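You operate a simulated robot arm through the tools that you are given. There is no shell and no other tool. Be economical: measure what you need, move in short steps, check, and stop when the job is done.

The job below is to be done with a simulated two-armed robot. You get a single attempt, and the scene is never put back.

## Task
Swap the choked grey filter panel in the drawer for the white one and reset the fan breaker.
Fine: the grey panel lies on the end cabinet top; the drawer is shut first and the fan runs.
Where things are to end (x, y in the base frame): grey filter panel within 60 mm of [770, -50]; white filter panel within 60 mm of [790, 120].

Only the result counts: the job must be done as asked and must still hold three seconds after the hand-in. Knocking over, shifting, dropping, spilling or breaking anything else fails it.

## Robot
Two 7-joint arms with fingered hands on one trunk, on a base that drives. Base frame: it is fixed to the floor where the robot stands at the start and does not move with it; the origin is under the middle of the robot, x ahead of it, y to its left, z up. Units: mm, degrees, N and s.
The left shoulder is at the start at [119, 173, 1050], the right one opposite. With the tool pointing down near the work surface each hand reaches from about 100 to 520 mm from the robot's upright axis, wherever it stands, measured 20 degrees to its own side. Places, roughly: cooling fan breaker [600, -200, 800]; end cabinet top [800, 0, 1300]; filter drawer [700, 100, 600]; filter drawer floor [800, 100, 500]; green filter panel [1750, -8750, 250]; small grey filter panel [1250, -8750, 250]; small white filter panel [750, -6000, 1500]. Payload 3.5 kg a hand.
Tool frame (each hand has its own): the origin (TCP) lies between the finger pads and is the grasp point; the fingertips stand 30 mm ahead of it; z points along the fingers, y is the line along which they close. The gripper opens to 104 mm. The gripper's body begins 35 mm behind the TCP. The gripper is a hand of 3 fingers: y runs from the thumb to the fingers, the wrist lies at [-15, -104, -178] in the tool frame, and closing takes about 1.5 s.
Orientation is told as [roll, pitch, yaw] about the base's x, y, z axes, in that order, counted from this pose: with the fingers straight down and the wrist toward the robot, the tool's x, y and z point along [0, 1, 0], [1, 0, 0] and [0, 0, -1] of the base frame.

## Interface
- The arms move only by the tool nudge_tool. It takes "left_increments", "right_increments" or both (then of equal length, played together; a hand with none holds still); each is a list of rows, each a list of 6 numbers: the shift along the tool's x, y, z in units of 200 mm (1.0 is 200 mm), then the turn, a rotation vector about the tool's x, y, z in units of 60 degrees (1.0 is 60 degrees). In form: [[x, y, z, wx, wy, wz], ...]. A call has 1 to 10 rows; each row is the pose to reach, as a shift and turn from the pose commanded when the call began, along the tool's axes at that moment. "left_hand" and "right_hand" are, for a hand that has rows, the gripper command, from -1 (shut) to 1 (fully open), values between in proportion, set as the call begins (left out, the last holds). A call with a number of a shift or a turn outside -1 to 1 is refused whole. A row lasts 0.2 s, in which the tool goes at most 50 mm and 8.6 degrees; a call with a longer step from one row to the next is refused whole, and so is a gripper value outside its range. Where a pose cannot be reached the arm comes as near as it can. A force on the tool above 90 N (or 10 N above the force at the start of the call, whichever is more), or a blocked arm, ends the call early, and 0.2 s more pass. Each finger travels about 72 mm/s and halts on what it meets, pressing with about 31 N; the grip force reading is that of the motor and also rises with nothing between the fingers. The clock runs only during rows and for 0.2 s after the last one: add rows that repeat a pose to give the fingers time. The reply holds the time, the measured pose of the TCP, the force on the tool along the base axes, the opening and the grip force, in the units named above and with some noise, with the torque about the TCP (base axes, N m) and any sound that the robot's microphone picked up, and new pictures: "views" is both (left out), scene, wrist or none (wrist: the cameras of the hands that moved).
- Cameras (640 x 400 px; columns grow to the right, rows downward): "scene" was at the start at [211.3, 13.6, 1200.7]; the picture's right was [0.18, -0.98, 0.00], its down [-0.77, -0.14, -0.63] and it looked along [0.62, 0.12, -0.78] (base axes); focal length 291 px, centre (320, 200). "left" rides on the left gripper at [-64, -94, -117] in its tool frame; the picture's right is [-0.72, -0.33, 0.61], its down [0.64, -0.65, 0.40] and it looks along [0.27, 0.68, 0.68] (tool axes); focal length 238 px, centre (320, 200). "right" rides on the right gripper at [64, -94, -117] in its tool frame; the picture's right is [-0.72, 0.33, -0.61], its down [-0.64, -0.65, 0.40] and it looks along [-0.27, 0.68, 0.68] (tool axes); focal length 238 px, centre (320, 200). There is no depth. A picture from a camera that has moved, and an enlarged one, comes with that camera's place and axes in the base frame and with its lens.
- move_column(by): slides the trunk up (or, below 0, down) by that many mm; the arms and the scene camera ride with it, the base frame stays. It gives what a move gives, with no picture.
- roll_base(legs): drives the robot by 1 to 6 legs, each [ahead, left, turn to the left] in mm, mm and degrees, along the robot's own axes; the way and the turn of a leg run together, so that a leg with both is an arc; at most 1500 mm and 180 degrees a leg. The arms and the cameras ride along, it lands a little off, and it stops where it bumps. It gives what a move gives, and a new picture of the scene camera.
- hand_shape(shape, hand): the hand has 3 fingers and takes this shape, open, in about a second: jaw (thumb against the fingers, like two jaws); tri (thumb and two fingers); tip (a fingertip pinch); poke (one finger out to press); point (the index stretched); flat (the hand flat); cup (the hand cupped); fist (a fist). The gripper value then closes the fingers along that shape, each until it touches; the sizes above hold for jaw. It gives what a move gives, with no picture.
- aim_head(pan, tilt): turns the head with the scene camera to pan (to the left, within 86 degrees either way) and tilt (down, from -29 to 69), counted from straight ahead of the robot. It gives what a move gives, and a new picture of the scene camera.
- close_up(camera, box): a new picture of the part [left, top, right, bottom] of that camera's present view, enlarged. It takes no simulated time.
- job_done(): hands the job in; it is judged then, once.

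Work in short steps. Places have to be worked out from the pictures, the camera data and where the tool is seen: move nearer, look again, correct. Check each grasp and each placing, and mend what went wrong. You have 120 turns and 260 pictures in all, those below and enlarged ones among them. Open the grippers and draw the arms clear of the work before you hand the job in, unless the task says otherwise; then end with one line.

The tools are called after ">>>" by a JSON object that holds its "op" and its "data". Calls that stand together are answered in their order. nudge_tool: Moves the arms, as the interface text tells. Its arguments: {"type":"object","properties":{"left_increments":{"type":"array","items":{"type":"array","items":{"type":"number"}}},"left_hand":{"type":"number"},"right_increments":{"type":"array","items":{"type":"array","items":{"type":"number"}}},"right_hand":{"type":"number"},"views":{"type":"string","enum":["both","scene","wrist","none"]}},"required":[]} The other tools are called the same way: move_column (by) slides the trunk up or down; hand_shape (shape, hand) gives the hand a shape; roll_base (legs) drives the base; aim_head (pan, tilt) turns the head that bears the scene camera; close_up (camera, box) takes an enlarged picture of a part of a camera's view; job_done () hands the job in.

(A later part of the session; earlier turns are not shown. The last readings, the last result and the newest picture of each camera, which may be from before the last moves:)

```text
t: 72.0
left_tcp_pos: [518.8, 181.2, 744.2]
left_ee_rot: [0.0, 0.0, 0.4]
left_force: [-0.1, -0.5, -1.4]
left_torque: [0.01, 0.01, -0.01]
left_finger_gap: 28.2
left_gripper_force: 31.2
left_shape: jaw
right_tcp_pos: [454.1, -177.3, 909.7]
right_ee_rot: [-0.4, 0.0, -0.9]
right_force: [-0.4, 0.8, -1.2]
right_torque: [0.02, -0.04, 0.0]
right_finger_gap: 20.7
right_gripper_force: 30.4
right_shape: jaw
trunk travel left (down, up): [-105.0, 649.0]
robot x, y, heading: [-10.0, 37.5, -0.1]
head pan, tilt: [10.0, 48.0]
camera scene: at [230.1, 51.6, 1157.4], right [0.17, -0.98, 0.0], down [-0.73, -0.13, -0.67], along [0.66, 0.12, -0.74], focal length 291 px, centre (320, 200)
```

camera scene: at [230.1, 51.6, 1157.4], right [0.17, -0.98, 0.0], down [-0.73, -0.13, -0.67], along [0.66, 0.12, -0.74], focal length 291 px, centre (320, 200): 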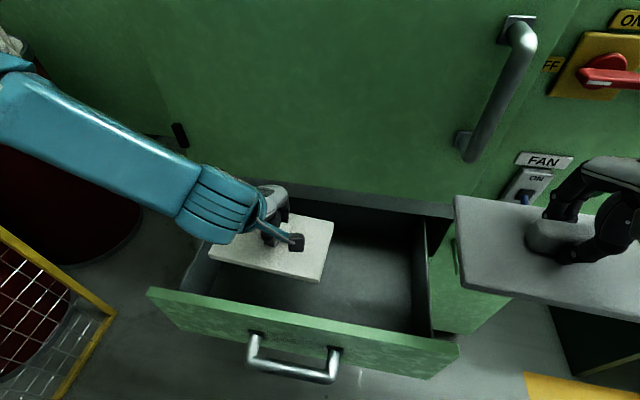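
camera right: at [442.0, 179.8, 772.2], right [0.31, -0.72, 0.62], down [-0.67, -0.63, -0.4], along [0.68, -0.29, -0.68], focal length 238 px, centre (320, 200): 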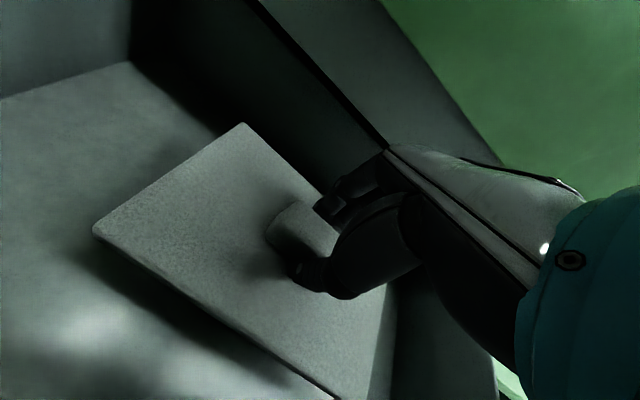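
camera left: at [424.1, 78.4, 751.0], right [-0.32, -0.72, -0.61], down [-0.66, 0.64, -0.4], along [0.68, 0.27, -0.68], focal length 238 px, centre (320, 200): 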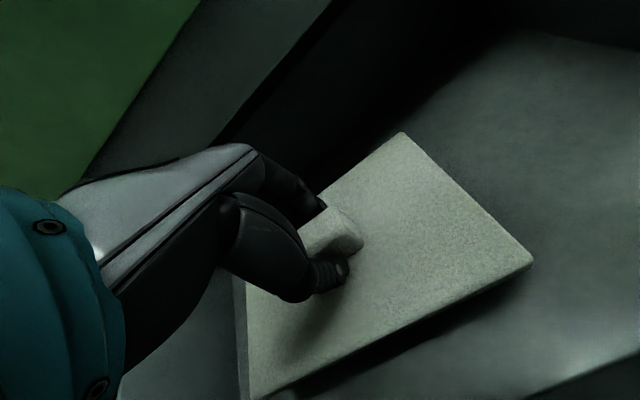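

I move 63 mm right and then descend to z≈610.

>>> {"op": "nudge_tool", "data": {"left_increments": [[-0.18, 0, 0.05, 0, 0, 0], [-0.315, 0.01, 0.12, 0, 0, 0], [-0.315, 0.01, 0.33, 0, 0, 0], [-0.315, 0.01, 0.53, 0, 0, 0], [-0.315, 0.01, 0.67, 0, 0, 0]]}}

```text
t: 73.2
left_tcp_pos: [512.4, 182.6, 664.8]
left_ee_rot: [0.0, 0.1, 0.4]
left_force: [0.2, -0.7, -1.5]
left_torque: [-0.01, 0.0, -0.01]
left_finger_gap: 28.1
left_gripper_force: 30.8
left_shape: jaw
left hand out of reach, approached as far as the arm can: row 2, 3, 4, 5
right_tcp_pos: [453.3, -177.5, 909.4]
right_ee_rot: [-0.3, 0.0, -0.9]
right_force: [-0.4, -0.5, -1.6]
right_torque: [0.05, 0.0, 0.01]
right_finger_gap: 20.6
right_gripper_force: 30.9
right_shape: jaw
trunk travel left (down, up): [-105.0, 649.0]
robot x, y, heading: [-13.1, 36.0, 0.2]
head pan, tilt: [10.0, 48.0]
camera scene: at [230.1, 50.9, 1157.4], right [0.17, -0.98, 0.0], down [-0.73, -0.13, -0.67], along [0.66, 0.12, -0.74], focal length 291 px, centre (320, 200)
camera left: at [419.9, 117.5, 782.3], right [-0.32, -0.72, -0.61], down [-0.66, 0.64, -0.4], along [0.68, 0.27, -0.68], focal length 238 px, centre (320, 200)
```

scene: 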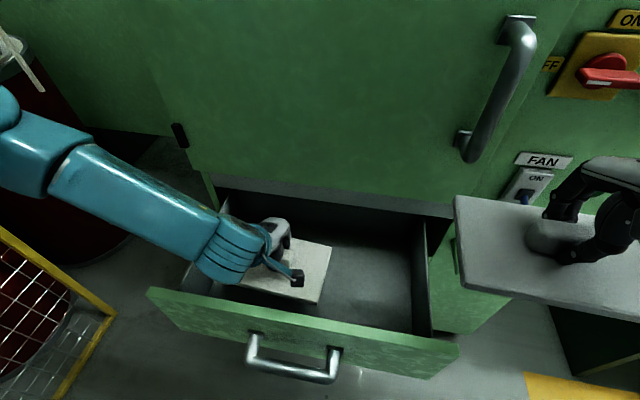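
left: 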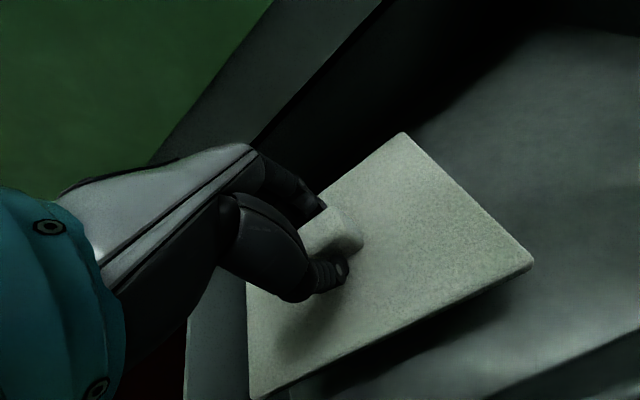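

The left arm reaches better towards its own side. I raise it and shift the base right by 130 mm, so the drawer lies at relative y≈+210.

>>> {"op": "nudge_tool", "data": {"left_increments": [[0, 0, -0.2, 0, 0, 0], [0, 0.02, -0.4, 0, 0, 0]], "views": "none"}}

>>> {"op": "roll_base", "data": {"legs": [[0, -65, 0]]}}

```text
t: 73.8
left_tcp_pos: [518.6, 182.5, 745.5]
left_ee_rot: [0.1, 0.0, 0.4]
left_force: [-0.1, -0.5, -1.8]
left_torque: [-0.04, -0.02, 0.0]
left_finger_gap: 28.1
left_gripper_force: 30.9
left_shape: jaw
right_tcp_pos: [452.8, -177.6, 910.7]
right_ee_rot: [-0.2, 0.1, -0.9]
right_force: [-0.2, -1.0, -1.2]
right_torque: [-0.03, 0.0, 0.03]
right_finger_gap: 20.7
right_gripper_force: 31.3
right_shape: jaw
trunk travel left (down, up): [-105.0, 649.0]
robot x, y, heading: [-10.6, 42.1, 0.2]
head pan, tilt: [10.0, 48.0]
```

```text
t: 74.7
left_tcp_pos: [518.7, 118.9, 744.5]
left_ee_rot: [0.1, 0.1, 0.3]
left_force: [-0.2, 0.4, -2.0]
left_torque: [0.01, 0.0, 0.01]
left_finger_gap: 28.1
left_gripper_force: 30.8
left_shape: jaw
right_tcp_pos: [452.9, -242.5, 909.1]
right_ee_rot: [-0.2, 0.0, -0.8]
right_force: [-0.2, 0.0, -1.3]
right_torque: [-0.03, 0.0, 0.04]
right_finger_gap: 20.7
right_gripper_force: 30.9
right_shape: jaw
trunk travel left (down, up): [-105.0, 649.0]
robot x, y, heading: [-10.4, -25.1, 0.1]
head pan, tilt: [10.0, 48.0]
camera scene: at [230.2, -13.8, 1157.4], right [0.17, -0.98, 0.0], down [-0.73, -0.13, -0.67], along [0.66, 0.12, -0.74], focal length 291 px, centre (320, 200)
```

scene: 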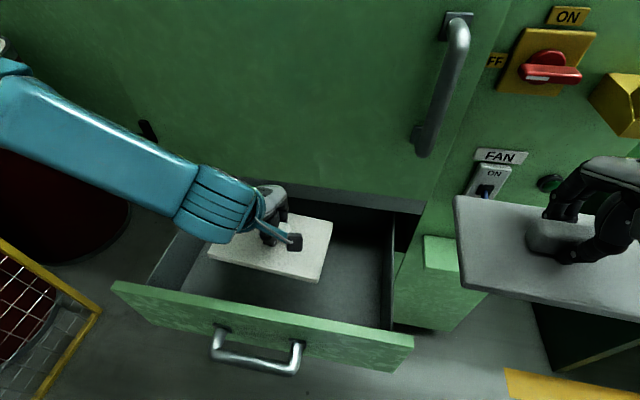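

I move the hand left 70 mm and the base right 70 mm, which keeps the panel over the drawer.

>>> {"op": "nudge_tool", "data": {"left_increments": [[0.2, 0.01, 0, 0, 0, 0], [0.35, 0.01, 0, 0, 0, 0]], "views": "none"}}

>>> {"op": "roll_base", "data": {"legs": [[0, -70, 0]]}}

>>> {"op": "nudge_tool", "data": {"left_increments": [[0, 0, 0.22, 0, 0, 0], [0, 0, 0.44, 0, 0, 0], [0, 0, 0.62, 0, 0, 0], [0, 0, 0.67, 0, 0, 0]]}}

```text
t: 75.3
left_tcp_pos: [520.6, 189.2, 745.9]
left_ee_rot: [-0.1, 0.1, 0.3]
left_force: [0.6, 1.0, -1.1]
left_torque: [-0.03, 0.0, 0.02]
left_finger_gap: 28.1
left_gripper_force: 30.6
left_shape: jaw
right_tcp_pos: [454.5, -241.9, 910.5]
right_ee_rot: [-0.3, 0.0, -0.9]
right_force: [-0.2, -0.2, -0.6]
right_torque: [-0.01, 0.01, -0.01]
right_finger_gap: 20.4
right_gripper_force: 30.8
right_shape: jaw
trunk travel left (down, up): [-105.0, 649.0]
robot x, y, heading: [-12.1, -28.5, 0.4]
head pan, tilt: [10.0, 48.0]
```

```text
t: 76.4
left_tcp_pos: [521.3, 118.7, 744.7]
left_ee_rot: [0.1, 0.1, 0.4]
left_force: [0.2, 0.1, -1.5]
left_torque: [0.0, 0.02, 0.0]
left_finger_gap: 28.2
left_gripper_force: 30.7
left_shape: jaw
right_tcp_pos: [454.1, -312.2, 909.1]
right_ee_rot: [-0.3, -0.2, -1.0]
right_force: [-0.7, -0.2, -1.3]
right_torque: [0.03, 0.03, 0.0]
right_finger_gap: 20.4
right_gripper_force: 31.1
right_shape: jaw
trunk travel left (down, up): [-105.0, 649.0]
robot x, y, heading: [-9.0, -99.3, 0.2]
head pan, tilt: [10.0, 48.0]
camera scene: at [230.3, -83.8, 1157.4], right [0.17, -0.98, 0.0], down [-0.73, -0.13, -0.67], along [0.66, 0.12, -0.74], focal length 291 px, centre (320, 200)
```

scene: 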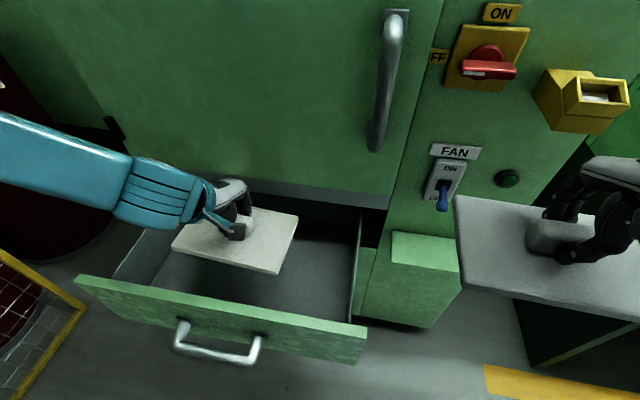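

```text
t: 77.4
left_tcp_pos: [521.9, 119.1, 609.8]
left_ee_rot: [0.0, 0.1, 0.4]
left_force: [-0.2, 0.4, -0.6]
left_torque: [-0.01, -0.01, 0.02]
left_finger_gap: 27.9
left_gripper_force: 31.6
left_shape: jaw
right_tcp_pos: [453.6, -312.0, 909.2]
right_ee_rot: [-0.1, 0.1, -0.9]
right_force: [0.3, 0.0, -0.3]
right_torque: [0.0, 0.01, 0.0]
right_finger_gap: 20.7
right_gripper_force: 31.2
right_shape: jaw
trunk travel left (down, up): [-105.0, 649.0]
robot x, y, heading: [-12.3, -95.9, 0.1]
head pan, tilt: [10.0, 48.0]
camera scene: at [230.3, -83.1, 1157.5], right [0.17, -0.98, 0.0], down [-0.73, -0.13, -0.67], along [0.66, 0.12, -0.74], focal length 291 px, centre (320, 200)
camera left: at [427.7, 52.8, 727.9], right [-0.32, -0.72, -0.61], down [-0.66, 0.64, -0.4], along [0.68, 0.27, -0.68], focal length 238 px, centre (320, 200)
```

scene: 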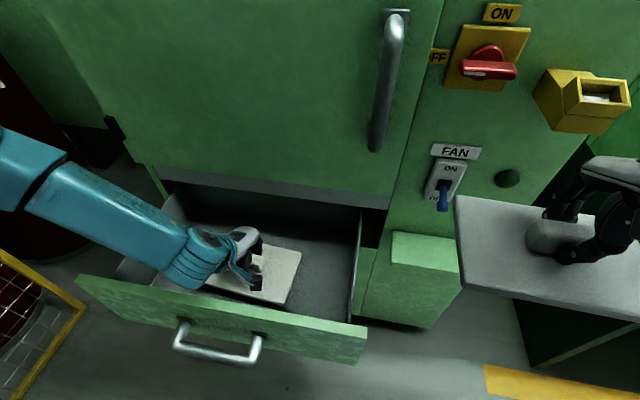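
left: 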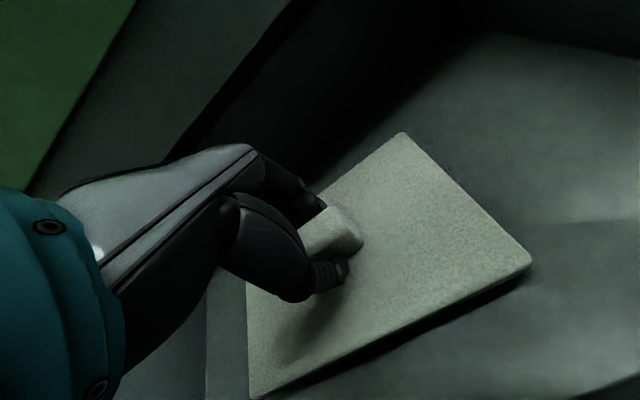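

That worked: TCP at [522, 119, 610]. I lower it gently until contact.

>>> {"op": "nudge_tool", "data": {"left_increments": [[0, 0, 0.03, 0, 0, 0], [0, 0, 0.06, 0, 0, 0], [0, 0, 0.09, 0, 0, 0], [0, 0, 0.11, 0, 0, 0], [0, 0, 0.13, 0, 0, 0]], "views": "wrist"}}

```text
t: 78.6
left_tcp_pos: [521.4, 122.2, 593.7]
left_ee_rot: [-0.1, -0.1, 0.3]
left_force: [-0.6, -4.4, 9.5]
left_torque: [-0.2, -0.28, -0.02]
left_finger_gap: 28.3
left_gripper_force: 30.9
left_shape: jaw
left hand out of reach, approached as far as the arm can: row 4, 5
right_tcp_pos: [453.4, -311.7, 910.4]
right_ee_rot: [-0.2, -0.1, -0.9]
right_force: [-0.1, 0.6, -1.0]
right_torque: [-0.02, -0.01, 0.02]
right_finger_gap: 20.4
right_gripper_force: 31.6
right_shape: jaw
trunk travel left (down, up): [-105.0, 649.0]
robot x, y, heading: [-8.1, -92.7, 0.1]
head pan, tilt: [10.0, 48.0]
camera left: at [427.1, 56.4, 710.4], right [-0.32, -0.72, -0.61], down [-0.66, 0.64, -0.41], along [0.68, 0.27, -0.68], focal length 238 px, centre (320, 200)
```

left: 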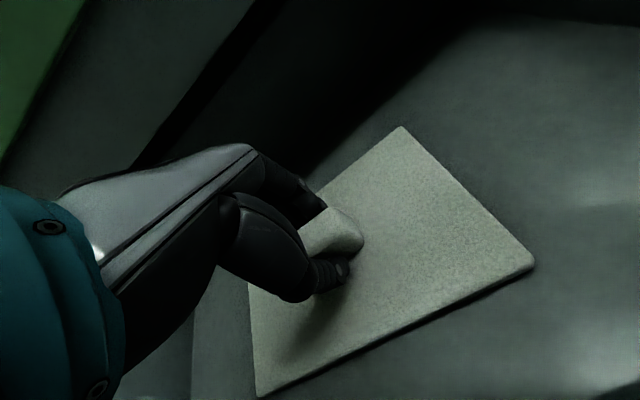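

Contact: the panel rests on the floor (9.5 N upward). I open the left hand and rise straight up.

>>> {"op": "nudge_tool", "data": {"left_increments": [[0, 0, 0, 0, 0, 0], [0, 0, 0, 0, 0, 0], [0, 0, 0, 0, 0, 0], [0, 0, 0, 0, 0, 0], [0, 0, 0, 0, 0, 0], [0, 0, 0, 0, 0, 0], [0, 0, -0.02, 0, 0, 0], [0, 0, -0.15, 0, 0, 0], [0, 0, -0.35, 0, 0, 0]], "left_hand": 1}}

```text
t: 80.6
left_tcp_pos: [519.1, 123.5, 661.4]
left_ee_rot: [0.0, 0.1, 0.4]
left_force: [-0.6, 0.2, -0.6]
left_torque: [0.0, 0.03, -0.02]
left_finger_gap: 103.5
left_gripper_force: 0.1
left_shape: jaw
right_tcp_pos: [453.1, -311.5, 909.4]
right_ee_rot: [-0.3, 0.0, -0.9]
right_force: [-0.2, 0.5, -2.2]
right_torque: [0.01, 0.0, -0.03]
right_finger_gap: 20.8
right_gripper_force: 31.0
right_shape: jaw
trunk travel left (down, up): [-105.0, 649.0]
robot x, y, heading: [-6.6, -95.7, -0.2]
head pan, tilt: [10.0, 48.0]
camera scene: at [229.9, -83.3, 1157.5], right [0.17, -0.98, 0.0], down [-0.73, -0.13, -0.67], along [0.66, 0.12, -0.74], focal length 291 px, centre (320, 200)
camera left: at [426.0, 56.9, 778.9], right [-0.32, -0.72, -0.61], down [-0.66, 0.64, -0.4], along [0.68, 0.27, -0.68], focal length 238 px, centre (320, 200)
```

scene: 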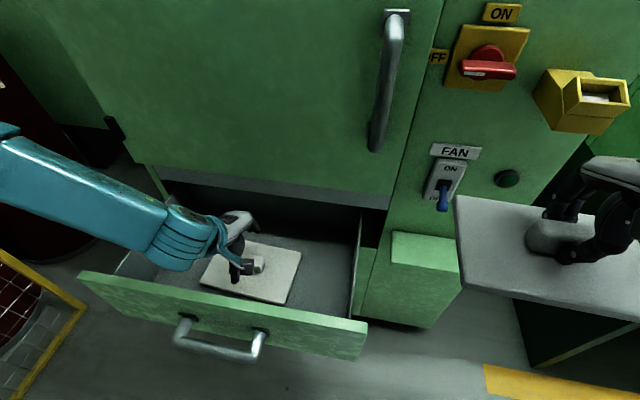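
left: 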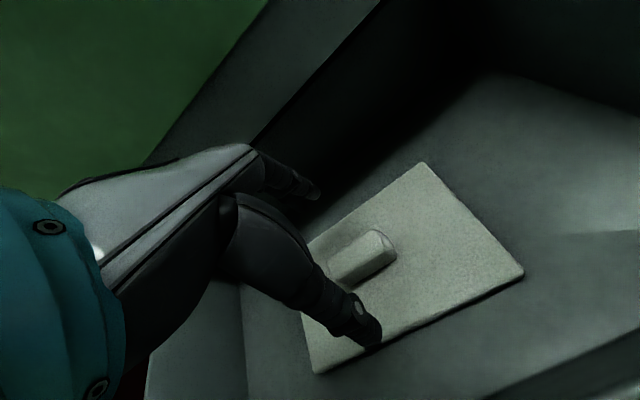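

The white panel sits at about [521, 121] in the open drawer, which is about [787, 121] once shut. I raise the left hand, set the tilt and partial opening, and back off to grip the handle.

>>> {"op": "nudge_tool", "data": {"left_increments": [[0, 0, -0.24, 0, 0, 0], [0, 0, -0.48, 0, 0, 0], [0, 0, -0.7, 0, 0, 0]], "views": "none"}}

>>> {"op": "roll_base", "data": {"legs": [[-250, 0, 0]]}}

>>> {"op": "nudge_tool", "data": {"left_increments": [[0, 0, 0, -0.12, 0, 0], [0, 0.0, 0, -0.24, 0, 0], [0, 0.05, 0, -0.333, 0, 0], [0, 0.12, 0, -0.333, 0, 0]], "left_hand": 0}}

```text
t: 81.4
left_tcp_pos: [521.7, 124.0, 803.2]
left_ee_rot: [0.2, 0.1, 0.3]
left_force: [0.7, 0.6, 0.7]
left_torque: [-0.04, 0.0, 0.0]
left_finger_gap: 103.4
left_gripper_force: 0.1
left_shape: jaw
right_tcp_pos: [454.1, -311.6, 910.0]
right_ee_rot: [-0.2, 0.1, -0.9]
right_force: [-0.5, -0.3, -1.3]
right_torque: [-0.02, -0.02, -0.02]
right_finger_gap: 20.8
right_gripper_force: 30.7
right_shape: jaw
trunk travel left (down, up): [-105.0, 649.0]
robot x, y, heading: [-8.0, -95.5, 0.3]
head pan, tilt: [10.0, 48.0]
```

```text
t: 83.2
left_tcp_pos: [269.6, 123.7, 802.5]
left_ee_rot: [0.1, 0.0, 0.3]
left_force: [0.4, -0.1, -0.5]
left_torque: [-0.02, -0.02, 0.0]
left_finger_gap: 103.7
left_gripper_force: 0.1
left_shape: jaw
right_tcp_pos: [202.1, -311.6, 909.6]
right_ee_rot: [-0.2, 0.0, -0.9]
right_force: [-1.0, 0.3, -1.6]
right_torque: [0.05, -0.01, 0.02]
right_finger_gap: 20.9
right_gripper_force: 30.9
right_shape: jaw
trunk travel left (down, up): [-105.0, 649.0]
robot x, y, heading: [-260.9, -93.8, -0.2]
head pan, tilt: [10.0, 48.0]
camera scene: at [-21.3, -83.7, 1157.6], right [0.17, -0.98, 0.0], down [-0.73, -0.13, -0.67], along [0.66, 0.12, -0.74], focal length 291 px, centre (320, 200)
```

scene: 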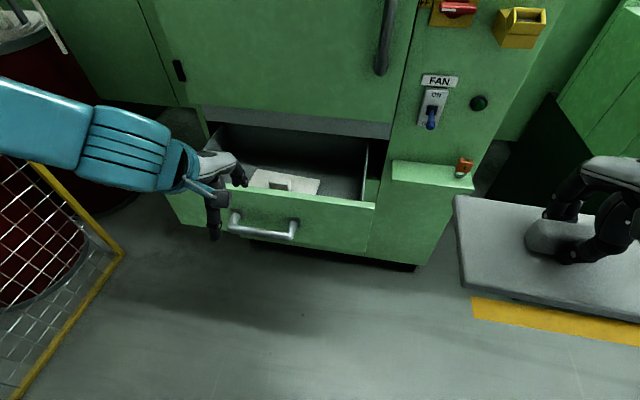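

```text
t: 84.2
left_tcp_pos: [294.9, 123.5, 802.9]
left_ee_rot: [0.0, -20.0, 0.4]
left_force: [0.1, -0.5, 0.0]
left_torque: [0.0, 0.01, 0.0]
left_finger_gap: 52.3
left_gripper_force: 0.1
left_shape: jaw
right_tcp_pos: [202.3, -312.5, 910.3]
right_ee_rot: [-0.2, 0.0, -1.0]
right_force: [-0.5, -0.5, -0.2]
right_torque: [0.0, 0.03, 0.01]
right_finger_gap: 20.8
right_gripper_force: 31.4
right_shape: jaw
trunk travel left (down, up): [-105.0, 649.0]
robot x, y, heading: [-260.1, -97.1, 0.2]
head pan, tilt: [10.0, 48.0]
camera scene: at [-20.8, -83.8, 1157.4], right [0.17, -0.98, 0.0], down [-0.73, -0.13, -0.67], along [0.66, 0.12, -0.74], focal length 291 px, centre (320, 200)
camera left: at [166.7, 57.2, 880.7], right [-0.09, -0.72, -0.69], down [-0.48, 0.64, -0.6], along [0.87, 0.27, -0.4], focal length 238 px, centre (320, 200)
```

scene: 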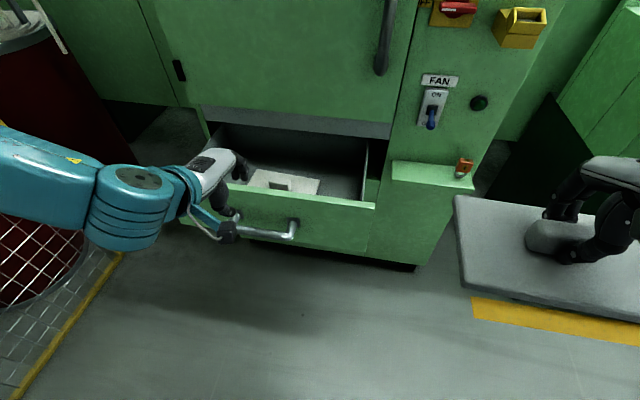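
left: 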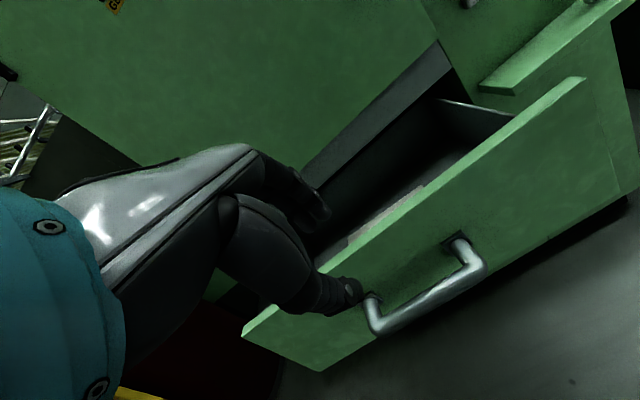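

The bar seems to be near x 340–350, z 605. I descend to z≈690 and look.

>>> {"op": "nudge_tool", "data": {"left_increments": [[0, -0.05, 0.23, 0, 0, 0], [0, -0.09, 0.42, 0, 0, 0], [0, -0.118, 0.543, 0, 0, 0]]}}

```text
t: 85.0
left_tcp_pos: [309.1, 123.6, 690.6]
left_ee_rot: [0.1, -19.9, 0.3]
left_force: [0.1, 0.2, -0.2]
left_torque: [-0.02, -0.01, 0.0]
left_finger_gap: 52.4
left_gripper_force: 0.0
left_shape: jaw
right_tcp_pos: [203.2, -312.0, 909.4]
right_ee_rot: [-0.3, 0.1, -0.9]
right_force: [-0.5, -0.4, -1.5]
right_torque: [0.01, 0.0, -0.02]
right_finger_gap: 20.5
right_gripper_force: 31.1
right_shape: jaw
trunk travel left (down, up): [-105.0, 649.0]
robot x, y, heading: [-263.5, -98.1, -0.1]
head pan, tilt: [10.0, 48.0]
camera scene: at [-20.8, -83.8, 1157.4], right [0.17, -0.98, 0.0], down [-0.73, -0.13, -0.67], along [0.66, 0.12, -0.74], focal length 291 px, centre (320, 200)
camera left: at [181.2, 57.5, 769.7], right [-0.09, -0.72, -0.69], down [-0.48, 0.64, -0.6], along [0.87, 0.27, -0.4], focal length 238 px, centre (320, 200)
```

scene: 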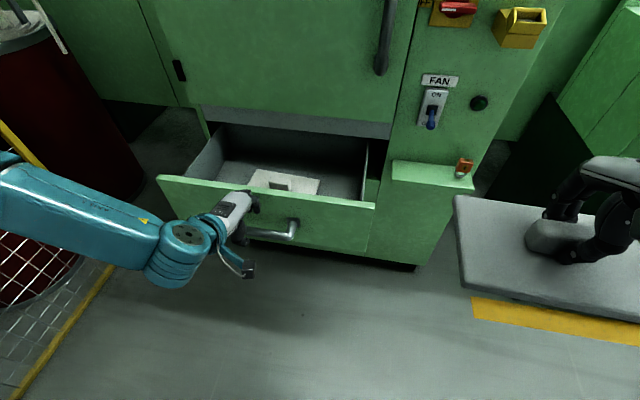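
left: 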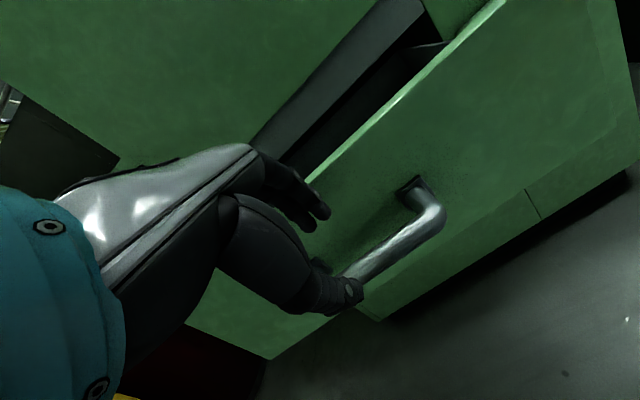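

The view mirrors the right hand's successful pre-grasp. I repeat that descent and close.

>>> {"op": "nudge_tool", "data": {"left_increments": [[0, -0.04, 0.14, 0, 0, 0], [0, -0.08, 0.25, 0, 0, 0], [0, -0.11, 0.342, 0, 0, 0]]}}

```text
t: 85.8
left_tcp_pos: [312.1, 129.0, 631.6]
left_ee_rot: [-0.1, -20.1, 0.2]
left_force: [1.4, -3.2, 4.5]
left_torque: [-0.04, -0.28, -0.15]
left_finger_gap: 54.0
left_gripper_force: 0.0
left_shape: jaw
left hand out of reach, approached as far as the arm can: row 3
right_tcp_pos: [201.7, -312.0, 910.2]
right_ee_rot: [-0.1, -0.1, -0.9]
right_force: [0.1, -0.7, -0.6]
right_torque: [-0.02, -0.01, -0.01]
right_finger_gap: 20.5
right_gripper_force: 31.4
right_shape: jaw
trunk travel left (down, up): [-105.0, 649.0]
robot x, y, heading: [-259.9, -96.4, 0.1]
head pan, tilt: [10.0, 48.0]
camera scene: at [-21.3, -84.2, 1157.7], right [0.17, -0.98, 0.0], down [-0.73, -0.13, -0.67], along [0.66, 0.12, -0.74], focal length 291 px, centre (320, 200)
camera left: at [183.3, 64.3, 710.5], right [-0.09, -0.72, -0.69], down [-0.48, 0.64, -0.6], along [0.87, 0.27, -0.4], focal length 238 px, centre (320, 200)
```

scene: 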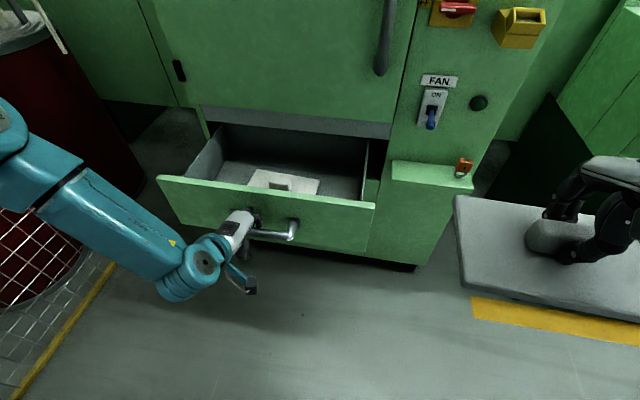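
left: 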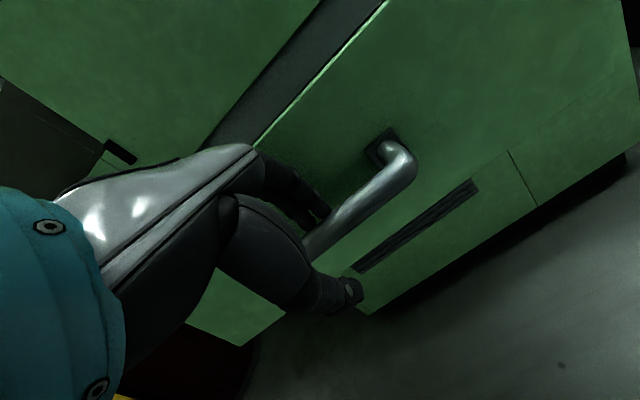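

The bar is between the fingers, but the hand is still 15 mm too high at its reach limit. I lower the trunk 14 mm and then close.

>>> {"op": "move_column", "data": {"by": -14}}

>>> {"op": "nudge_tool", "data": {"left_increments": [[0, 0, 0, 0, 0, 0], [0, 0, 0, 0, 0, 0], [0, 0, 0, 0, 0, 0], [0, 0, 0, 0, 0, 0], [0, 0, 0, 0, 0, 0], [0, 0, 0, 0, 0, 0]], "left_hand": -1, "views": "wrist"}}

```text
t: 86.4
left_tcp_pos: [310.5, 132.2, 615.4]
left_ee_rot: [0.3, -19.6, 0.3]
left_force: [3.7, 0.2, -4.6]
left_torque: [0.0, 0.1, 0.03]
left_finger_gap: 54.4
left_gripper_force: 0.1
left_shape: jaw
right_tcp_pos: [207.3, -312.4, 892.1]
right_ee_rot: [-0.2, 0.9, -1.0]
right_force: [0.3, 0.6, -1.0]
right_torque: [0.02, -0.01, -0.01]
right_finger_gap: 20.5
right_gripper_force: 31.5
right_shape: jaw
trunk travel left (down, up): [-91.0, 663.0]
robot x, y, heading: [-260.3, -99.0, 0.1]
head pan, tilt: [10.0, 48.0]
```

```text
t: 87.8
left_tcp_pos: [312.7, 131.9, 616.1]
left_ee_rot: [0.1, -20.0, 0.2]
left_force: [6.7, 0.5, -8.1]
left_torque: [0.02, 0.1, -0.03]
left_finger_gap: 17.6
left_gripper_force: 31.4
left_shape: jaw
right_tcp_pos: [207.3, -310.8, 890.9]
right_ee_rot: [-0.2, 1.0, -1.0]
right_force: [0.0, -0.1, -1.2]
right_torque: [0.05, -0.02, -0.03]
right_finger_gap: 20.4
right_gripper_force: 31.2
right_shape: jaw
trunk travel left (down, up): [-91.0, 663.0]
robot x, y, heading: [-261.0, -97.2, -0.1]
head pan, tilt: [10.0, 48.0]
camera left: at [183.8, 64.9, 694.7], right [-0.09, -0.72, -0.69], down [-0.48, 0.64, -0.6], along [0.87, 0.27, -0.41], focal length 238 px, centre (320, 200)
```

left: 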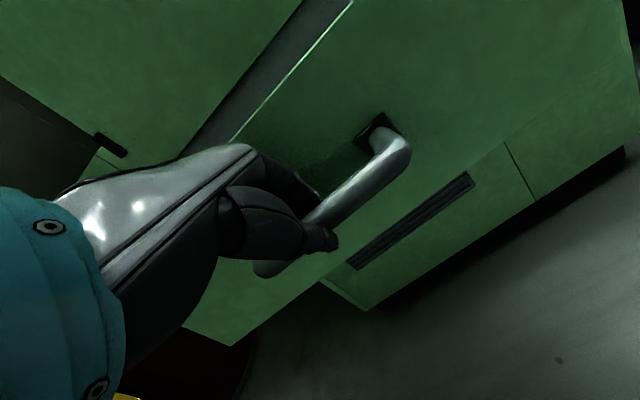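

The handle is gripped. I drive ahead 245 mm to shut most of the drawer.

>>> {"op": "roll_base", "data": {"legs": [[245, 0, 0]]}}

```text
t: 89.6
left_tcp_pos: [555.8, 130.5, 616.9]
left_ee_rot: [0.1, -19.8, 0.3]
left_force: [-2.8, -9.1, -6.2]
left_torque: [-0.09, 0.16, -0.28]
left_finger_gap: 15.8
left_gripper_force: 31.0
left_shape: jaw
right_tcp_pos: [450.9, -312.5, 891.3]
right_ee_rot: [-0.2, 1.0, -0.9]
right_force: [0.2, 0.2, -1.0]
right_torque: [-0.04, 0.01, -0.01]
right_finger_gap: 20.7
right_gripper_force: 31.0
right_shape: jaw
trunk travel left (down, up): [-91.0, 663.0]
robot x, y, heading: [-20.8, -96.6, 0.1]
head pan, tilt: [10.0, 48.0]
camera scene: at [231.9, -83.9, 1142.5], right [0.17, -0.98, 0.0], down [-0.73, -0.13, -0.67], along [0.66, 0.12, -0.74], focal length 291 px, centre (320, 200)
```

scene: 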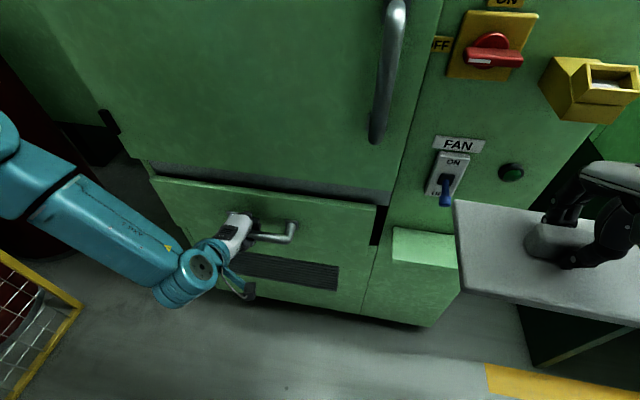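

It is nearly shut. I push on by 35 mm until it stops.

>>> {"op": "roll_base", "data": {"legs": [[35, 0, 0]]}}

>>> {"op": "close_up", "data": {"camera": "scene", "box": [140, 130, 460, 330]}}

```text
t: 90.5
left_tcp_pos: [577.0, 129.5, 611.8]
left_ee_rot: [-0.1, -18.3, -0.1]
left_force: [-55.0, -0.7, -3.8]
left_torque: [0.02, 0.42, -0.05]
left_finger_gap: 8.6
left_gripper_force: 30.8
left_shape: jaw
right_tcp_pos: [483.1, -310.1, 892.6]
right_ee_rot: [-0.3, 0.8, -0.9]
right_force: [0.9, 0.2, -1.3]
right_torque: [0.01, -0.01, -0.02]
right_finger_gap: 20.6
right_gripper_force: 31.4
right_shape: jaw
trunk travel left (down, up): [-91.0, 663.0]
robot x, y, heading: [14.7, -95.0, 0.2]
head pan, tilt: [10.0, 48.0]
camera scene: at [262.9, -83.2, 1143.2], right [0.17, -0.98, 0.0], down [-0.73, -0.13, -0.67], along [0.66, 0.12, -0.74], focal length 291 px, centre (320, 200)
```

scene: 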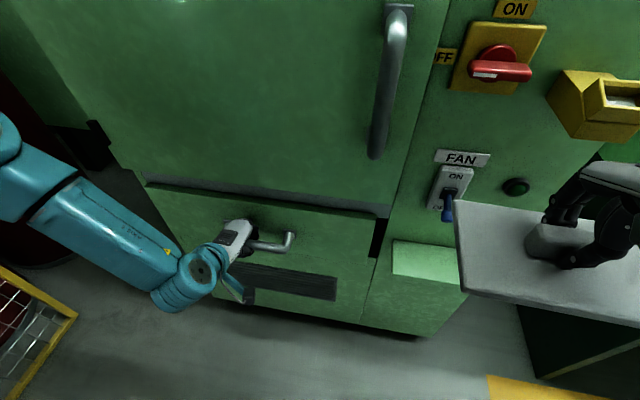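

```text
2.00 times, centred on (300, 230) of scene
camera zoom: at [262.9, -83.2, 1143.2], right [0.17, -0.98, 0.0], down [-0.73, -0.13, -0.67], along [0.66, 0.12, -0.74], focal length 582 px, centre (360, 140)
```

zoom: 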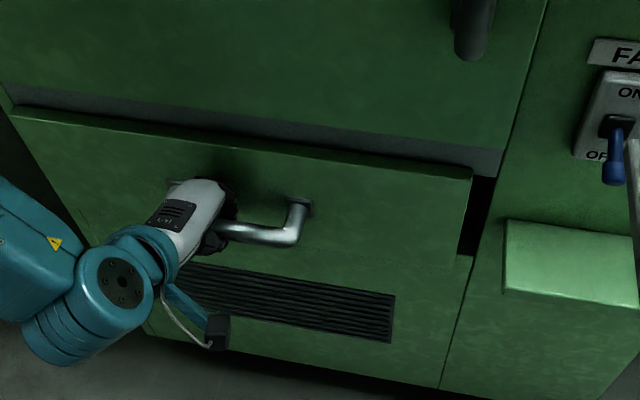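

It is shut (55 N, same TCP x as at the start). I release and rise straight up.

>>> {"op": "nudge_tool", "data": {"left_increments": [[0, 0, 0, 0, 0, 0], [0, 0, 0, 0, 0, 0], [0, 0, 0, 0, 0, 0], [0, 0, 0, 0, 0, 0], [0, 0.07, -0.19, 0, 0, 0], [0, 0.14, -0.4, 0, 0, 0], [0, 0.18, -0.6, 0, 0, 0], [0, 0.21, -0.75, 0, 0, 0]], "left_hand": 0.0}}

```text
t: 92.3
left_tcp_pos: [572.2, 129.7, 768.1]
left_ee_rot: [-0.1, -18.4, -0.1]
left_force: [0.2, -0.1, 0.3]
left_torque: [-0.01, -0.01, -0.01]
left_finger_gap: 52.0
left_gripper_force: 0.1
left_shape: jaw
right_tcp_pos: [485.7, -311.0, 892.6]
right_ee_rot: [-0.3, 0.9, -0.9]
right_force: [0.4, 0.7, -1.2]
right_torque: [0.02, 0.01, -0.01]
right_finger_gap: 20.9
right_gripper_force: 31.0
right_shape: jaw
trunk travel left (down, up): [-91.0, 663.0]
robot x, y, heading: [20.0, -96.0, 0.1]
head pan, tilt: [10.0, 48.0]
camera scene: at [265.8, -83.3, 1142.7], right [0.17, -0.98, 0.0], down [-0.73, -0.13, -0.67], along [0.66, 0.12, -0.74], focal length 291 px, centre (320, 200)
camera left: at [445.8, 65.1, 849.0], right [-0.12, -0.72, -0.68], down [-0.49, 0.64, -0.59], along [0.86, 0.27, -0.43], focal length 238 px, centre (320, 200)
```

scene: 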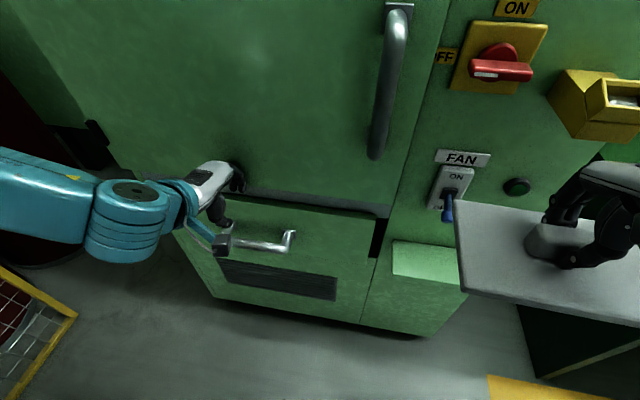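
left: 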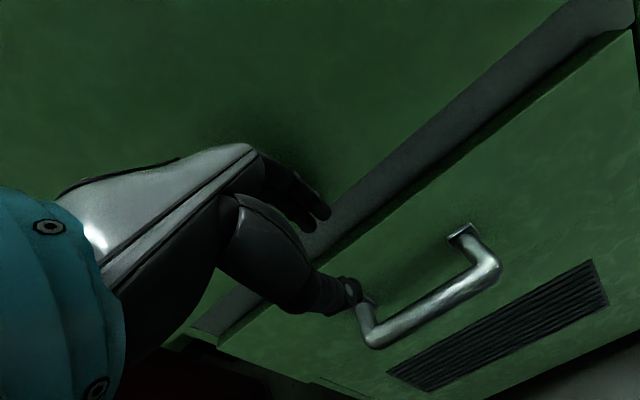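

The drawer is shut. I back off, level and raise the left hand, and then lift the trunk to set the grey panel on top.

>>> {"op": "roll_base", "data": {"legs": [[-300, 0, 0], [0, 225, 0]]}}

>>> {"op": "nudge_tool", "data": {"left_increments": [[0, -0.1, -0.1, 0.1, 0, 0], [0, -0.2, -0.25, 0.2, 0, 0], [0, -0.3, -0.4, 0.307, 0, 0], [0, -0.4, -0.55, 0.307, 0, 0], [0, -0.45, -0.7, 0.307, 0, 0]], "views": "none"}}

>>> {"op": "move_column", "data": {"by": 400}}

>>> {"op": "move_column", "data": {"by": 180}}

>>> {"op": "aim_head", "data": {"pan": -5, "tilt": 45}}

```text
t: 95.6
left_tcp_pos: [273.7, 353.8, 766.3]
left_ee_rot: [-0.3, -18.3, -0.1]
left_force: [-0.1, -0.3, 0.2]
left_torque: [0.0, -0.03, 0.01]
left_finger_gap: 51.9
left_gripper_force: 0.0
left_shape: jaw
right_tcp_pos: [185.6, -86.2, 893.4]
right_ee_rot: [-0.3, 0.9, -1.1]
right_force: [0.4, -0.6, -1.6]
right_torque: [0.0, 0.02, -0.01]
right_finger_gap: 20.5
right_gripper_force: 31.1
right_shape: jaw
trunk travel left (down, up): [-91.0, 663.0]
robot x, y, heading: [-279.4, 129.5, 0.1]
head pan, tilt: [10.0, 48.0]
camera scene: at [-33.3, 141.7, 1142.6], right [0.17, -0.98, 0.0], down [-0.73, -0.13, -0.67], along [0.66, 0.12, -0.74], focal length 291 px, centre (320, 200)
```

scene: 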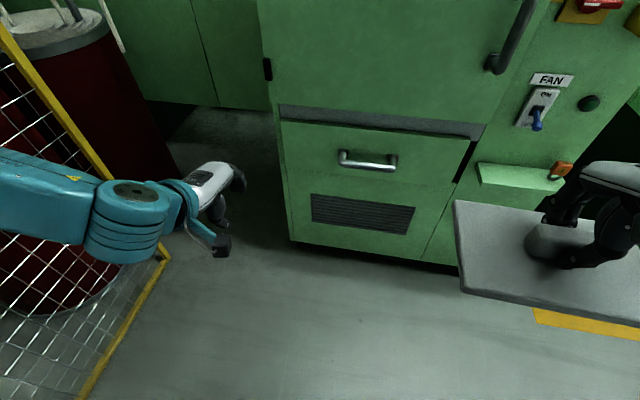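

```text
t: 96.8
left_tcp_pos: [189.4, 356.4, 888.4]
left_ee_rot: [-0.1, 0.3, -0.3]
left_force: [-0.9, 0.5, 0.2]
left_torque: [-0.01, 0.02, -0.02]
left_finger_gap: 51.8
left_gripper_force: 0.1
left_shape: jaw
left hand out of reach, approached as far as the arm can: row 3, 4, 5
right_tcp_pos: [185.2, -88.3, 892.2]
right_ee_rot: [-0.2, 0.9, -1.0]
right_force: [0.4, -0.3, -0.9]
right_torque: [-0.02, -0.01, -0.01]
right_finger_gap: 20.8
right_gripper_force: 31.1
right_shape: jaw
trunk travel left (down, up): [-91.0, 663.0]
robot x, y, heading: [-280.5, 126.8, 0.2]
head pan, tilt: [10.0, 48.0]
```

```text
t: 100.7
left_tcp_pos: [191.9, 354.8, 1286.3]
left_ee_rot: [-0.2, 0.2, -0.2]
left_force: [-0.9, -1.5, 0.2]
left_torque: [-0.01, -0.02, -0.01]
left_finger_gap: 51.9
left_gripper_force: 0.2
left_shape: jaw
right_tcp_pos: [185.9, -87.1, 1290.5]
right_ee_rot: [-0.3, 1.0, -1.0]
right_force: [0.4, 0.3, -1.0]
right_torque: [0.03, 0.0, 0.04]
right_finger_gap: 20.7
right_gripper_force: 30.5
right_shape: jaw
trunk travel left (down, up): [-491.0, 263.0]
robot x, y, heading: [-282.6, 127.8, 0.1]
head pan, tilt: [10.0, 48.0]
```

```text
t: 102.7
left_tcp_pos: [190.5, 354.8, 1467.1]
left_ee_rot: [-0.1, 0.2, -0.2]
left_force: [0.6, 0.0, 0.1]
left_torque: [-0.02, 0.01, 0.01]
left_finger_gap: 52.0
left_gripper_force: 0.0
left_shape: jaw
right_tcp_pos: [185.9, -86.9, 1472.0]
right_ee_rot: [-0.2, 1.0, -1.0]
right_force: [0.4, 0.1, -0.9]
right_torque: [-0.01, -0.03, 0.02]
right_finger_gap: 20.6
right_gripper_force: 30.6
right_shape: jaw
trunk travel left (down, up): [-671.0, 83.0]
robot x, y, heading: [-283.6, 124.5, 0.1]
head pan, tilt: [10.0, 48.0]
```

```text
t: 103.4
left_tcp_pos: [190.5, 355.9, 1466.3]
left_ee_rot: [0.0, 0.1, -0.1]
left_force: [-0.2, 0.3, 0.1]
left_torque: [0.0, 0.01, 0.06]
left_finger_gap: 51.8
left_gripper_force: 0.1
left_shape: jaw
right_tcp_pos: [185.8, -86.7, 1470.9]
right_ee_rot: [-0.3, 0.8, -0.9]
right_force: [-0.9, -0.2, -0.9]
right_torque: [-0.02, -0.01, -0.01]
right_finger_gap: 20.9
right_gripper_force: 31.0
right_shape: jaw
trunk travel left (down, up): [-671.0, 83.0]
robot x, y, heading: [-281.0, 127.3, 0.2]
head pan, tilt: [-5.0, 45.0]
camera scene: at [-191.8, 120.7, 1737.1], right [-0.09, -1.0, 0.0], down [-0.7, 0.06, -0.71], along [0.7, -0.06, -0.71], focal length 291 px, centre (320, 200)
```

scene: 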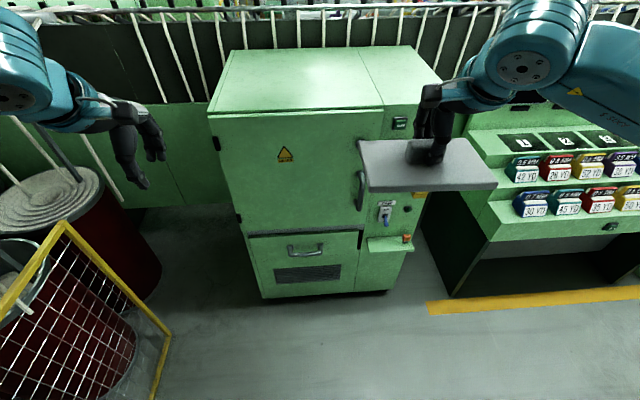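

To keep the left arm away from the rovings, I shift the base right 130 mm and swing the right hand inward by the same amount.

>>> {"op": "roll_base", "data": {"legs": [[0, -130, 0]]}}

>>> {"op": "nudge_tool", "data": {"right_increments": [[0.2, 0.05, 0, 0, 0, 0], [0.4, 0.1, 0, 0, 0, 0], [0.6, 0.15, 0, 0, 0, 0], [0.8, 0.2, 0, 0, 0, 0.015]], "views": "none"}}

>>> {"op": "roll_base", "data": {"legs": [[480, 0, 0]]}}

```text
t: 104.7
left_tcp_pos: [190.7, 227.5, 1467.0]
left_ee_rot: [-0.3, 0.2, 0.0]
left_force: [-1.0, 0.4, -0.5]
left_torque: [-0.02, 0.0, 0.0]
left_finger_gap: 52.0
left_gripper_force: 0.0
left_shape: jaw
right_tcp_pos: [185.1, -213.7, 1473.2]
right_ee_rot: [-0.4, 0.9, -0.9]
right_force: [0.0, -0.2, -0.3]
right_torque: [0.0, -0.03, 0.0]
right_finger_gap: 20.4
right_gripper_force: 30.8
right_shape: jaw
trunk travel left (down, up): [-671.0, 83.0]
robot x, y, heading: [-282.4, -0.3, 0.3]
head pan, tilt: [-5.0, 45.0]
camera scene: at [-191.8, -6.0, 1737.1], right [-0.09, -1.0, 0.0], down [-0.7, 0.06, -0.71], along [0.7, -0.06, -0.71], focal length 291 px, centre (320, 200)
```

scene: 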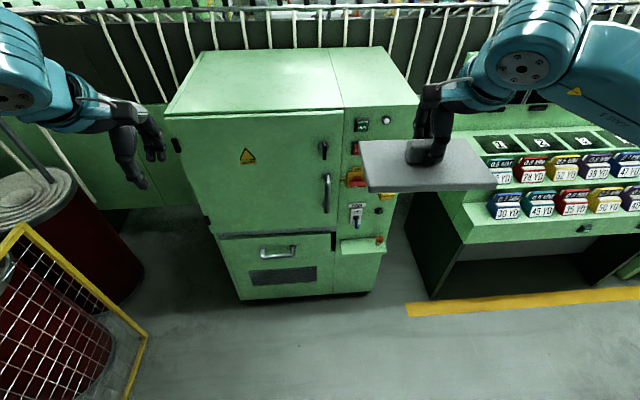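

```text
t: 105.7
left_tcp_pos: [191.0, 229.4, 1466.5]
left_ee_rot: [-0.2, 0.2, 0.0]
left_force: [0.9, -0.1, -0.6]
left_torque: [-0.05, 0.0, 0.03]
left_finger_gap: 51.9
left_gripper_force: 0.0
left_shape: jaw
right_tcp_pos: [229.3, -52.5, 1470.4]
right_ee_rot: [-0.4, 1.0, -1.8]
right_force: [0.9, 0.5, -1.6]
right_torque: [-0.02, -0.02, -0.02]
right_finger_gap: 20.4
right_gripper_force: 31.2
right_shape: jaw
trunk travel left (down, up): [-671.0, 83.0]
robot x, y, heading: [-282.1, -0.0, -0.1]
head pan, tilt: [-5.0, 45.0]
```

```text
t: 108.6
left_tcp_pos: [671.5, 228.1, 1467.3]
left_ee_rot: [-0.1, 0.1, -0.1]
left_force: [-0.8, -0.6, 0.7]
left_torque: [0.01, 0.0, 0.0]
left_finger_gap: 52.1
left_gripper_force: 0.2
left_shape: jaw
right_tcp_pos: [710.8, -54.3, 1470.4]
right_ee_rot: [-0.3, 0.9, -1.6]
right_force: [-0.8, 0.1, -0.4]
right_torque: [-0.02, -0.01, -0.02]
right_finger_gap: 20.4
right_gripper_force: 30.8
right_shape: jaw
trunk travel left (down, up): [-671.0, 83.0]
robot x, y, heading: [198.2, -1.3, 0.3]
head pan, tilt: [-5.0, 45.0]
camera scene: at [290.2, -7.4, 1737.1], right [-0.08, -1.0, 0.0], down [-0.7, 0.06, -0.71], along [0.7, -0.06, -0.71], focal length 291 px, centre (320, 200)
```

scene: 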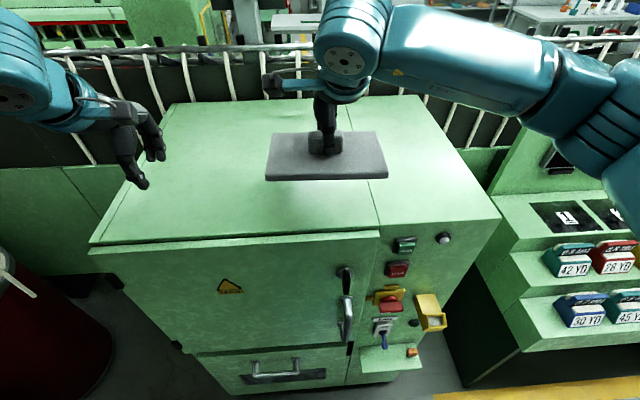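

I drive 60 mm more to be above [770, -54], then lower towards z≈1375.

>>> {"op": "roll_base", "data": {"legs": [[60, 0, 0]]}}

>>> {"op": "nudge_tool", "data": {"right_increments": [[0.01, 0, 0.2, -0.016, 0, 0], [0.02, 0, 0.4, -0.016, 0, 0], [0.02, 0, 0.48, -0.016, 0, 0]]}}

```text
t: 109.5
left_tcp_pos: [726.9, 228.8, 1469.1]
left_ee_rot: [-0.1, 0.0, 0.0]
left_force: [-0.5, -0.2, 0.5]
left_torque: [0.01, 0.0, 0.0]
left_finger_gap: 51.8
left_gripper_force: 0.0
left_shape: jaw
right_tcp_pos: [765.1, -54.5, 1472.0]
right_ee_rot: [-0.3, 0.7, -1.6]
right_force: [-0.2, 0.1, -2.2]
right_torque: [-0.03, -0.01, -0.02]
right_finger_gap: 20.8
right_gripper_force: 31.2
right_shape: jaw
trunk travel left (down, up): [-671.0, 83.0]
robot x, y, heading: [258.5, 1.7, 0.2]
head pan, tilt: [-5.0, 45.0]
camera scene: at [344.5, -7.3, 1737.4], right [-0.08, -1.0, 0.0], down [-0.7, 0.06, -0.71], along [0.71, -0.06, -0.71], focal length 291 px, centre (320, 200)
```

scene: 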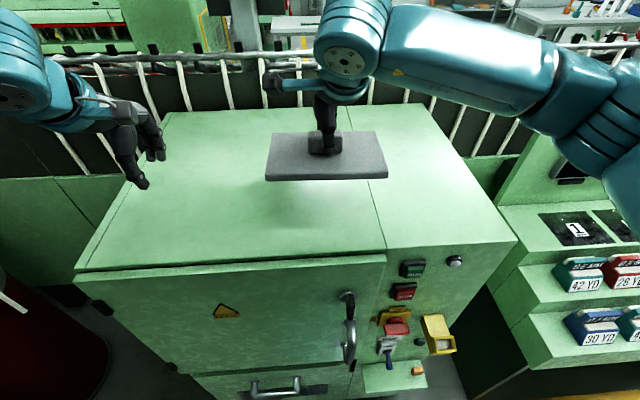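

```text
t: 110.3
left_tcp_pos: [733.9, 229.9, 1466.4]
left_ee_rot: [-0.3, 0.2, 0.1]
left_force: [-0.1, 0.1, -0.3]
left_torque: [0.01, 0.02, 0.02]
left_finger_gap: 51.7
left_gripper_force: 0.2
left_shape: jaw
right_tcp_pos: [769.4, -51.5, 1373.3]
right_ee_rot: [-0.2, 0.1, -1.6]
right_force: [0.5, 0.9, -1.0]
right_torque: [0.0, 0.04, 0.01]
right_finger_gap: 20.4
right_gripper_force: 31.0
right_shape: jaw
trunk travel left (down, up): [-671.0, 83.0]
robot x, y, heading: [260.1, 1.3, 0.4]
head pan, tilt: [-5.0, 45.0]
camera scene: at [351.7, -7.2, 1737.0], right [-0.08, -1.0, 0.0], down [-0.71, 0.06, -0.71], along [0.7, -0.06, -0.71], focal length 291 px, centre (320, 200)
camera right: at [678.4, 16.9, 1489.8], right [0.31, -0.73, 0.62], down [-0.67, -0.62, -0.4], along [0.68, -0.29, -0.68], focal length 238 px, centre (320, 200)
```

scene: 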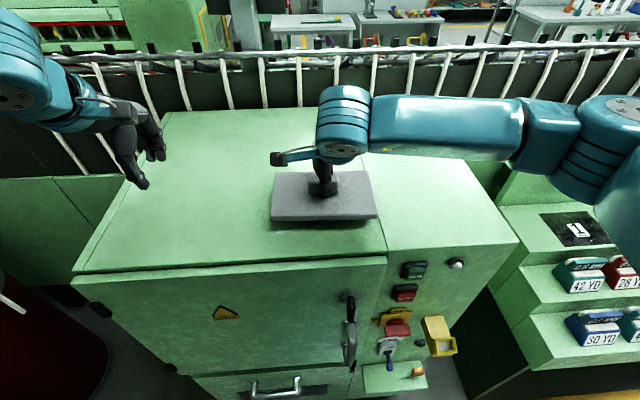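
right: 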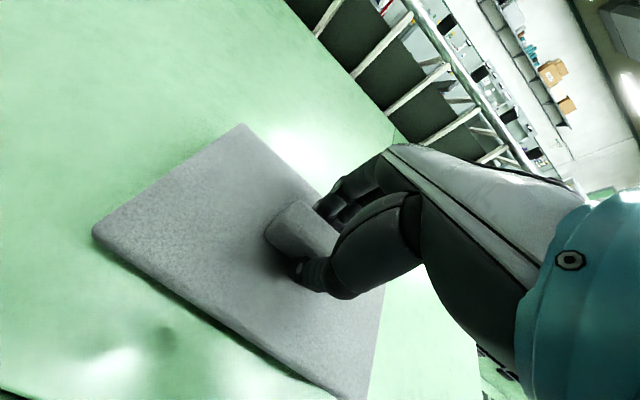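

The position is good at [769, -51]. I lower it slowly until contact.

>>> {"op": "nudge_tool", "data": {"right_increments": [[0, 0, 0.03, 0, 0, 0], [0, 0, 0.06, 0, 0, 0], [0, 0, 0.08, 0, 0, 0], [0, 0, 0.1, 0, 0, 0], [0, 0, 0.12, 0, 0, 0]], "views": "wrist"}}

```text
t: 111.5
left_tcp_pos: [730.5, 228.1, 1467.3]
left_ee_rot: [-0.2, 0.0, 0.0]
left_force: [0.4, -0.4, -0.5]
left_torque: [-0.05, 0.01, -0.05]
left_finger_gap: 51.8
left_gripper_force: 0.0
left_shape: jaw
right_tcp_pos: [768.4, -50.9, 1350.6]
right_ee_rot: [-0.3, -0.1, -1.7]
right_force: [1.0, -0.2, -0.7]
right_torque: [0.01, -0.01, -0.02]
right_finger_gap: 20.6
right_gripper_force: 30.9
right_shape: jaw
trunk travel left (down, up): [-671.0, 83.0]
robot x, y, heading: [260.1, -1.2, 0.1]
head pan, tilt: [-5.0, 45.0]
camera right: at [676.3, 16.7, 1466.7], right [0.31, -0.73, 0.62], down [-0.67, -0.62, -0.4], along [0.68, -0.29, -0.68], focal length 238 px, centre (320, 200)
```

right: 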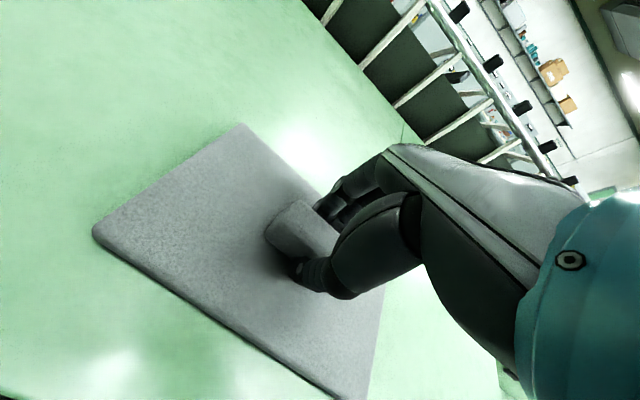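

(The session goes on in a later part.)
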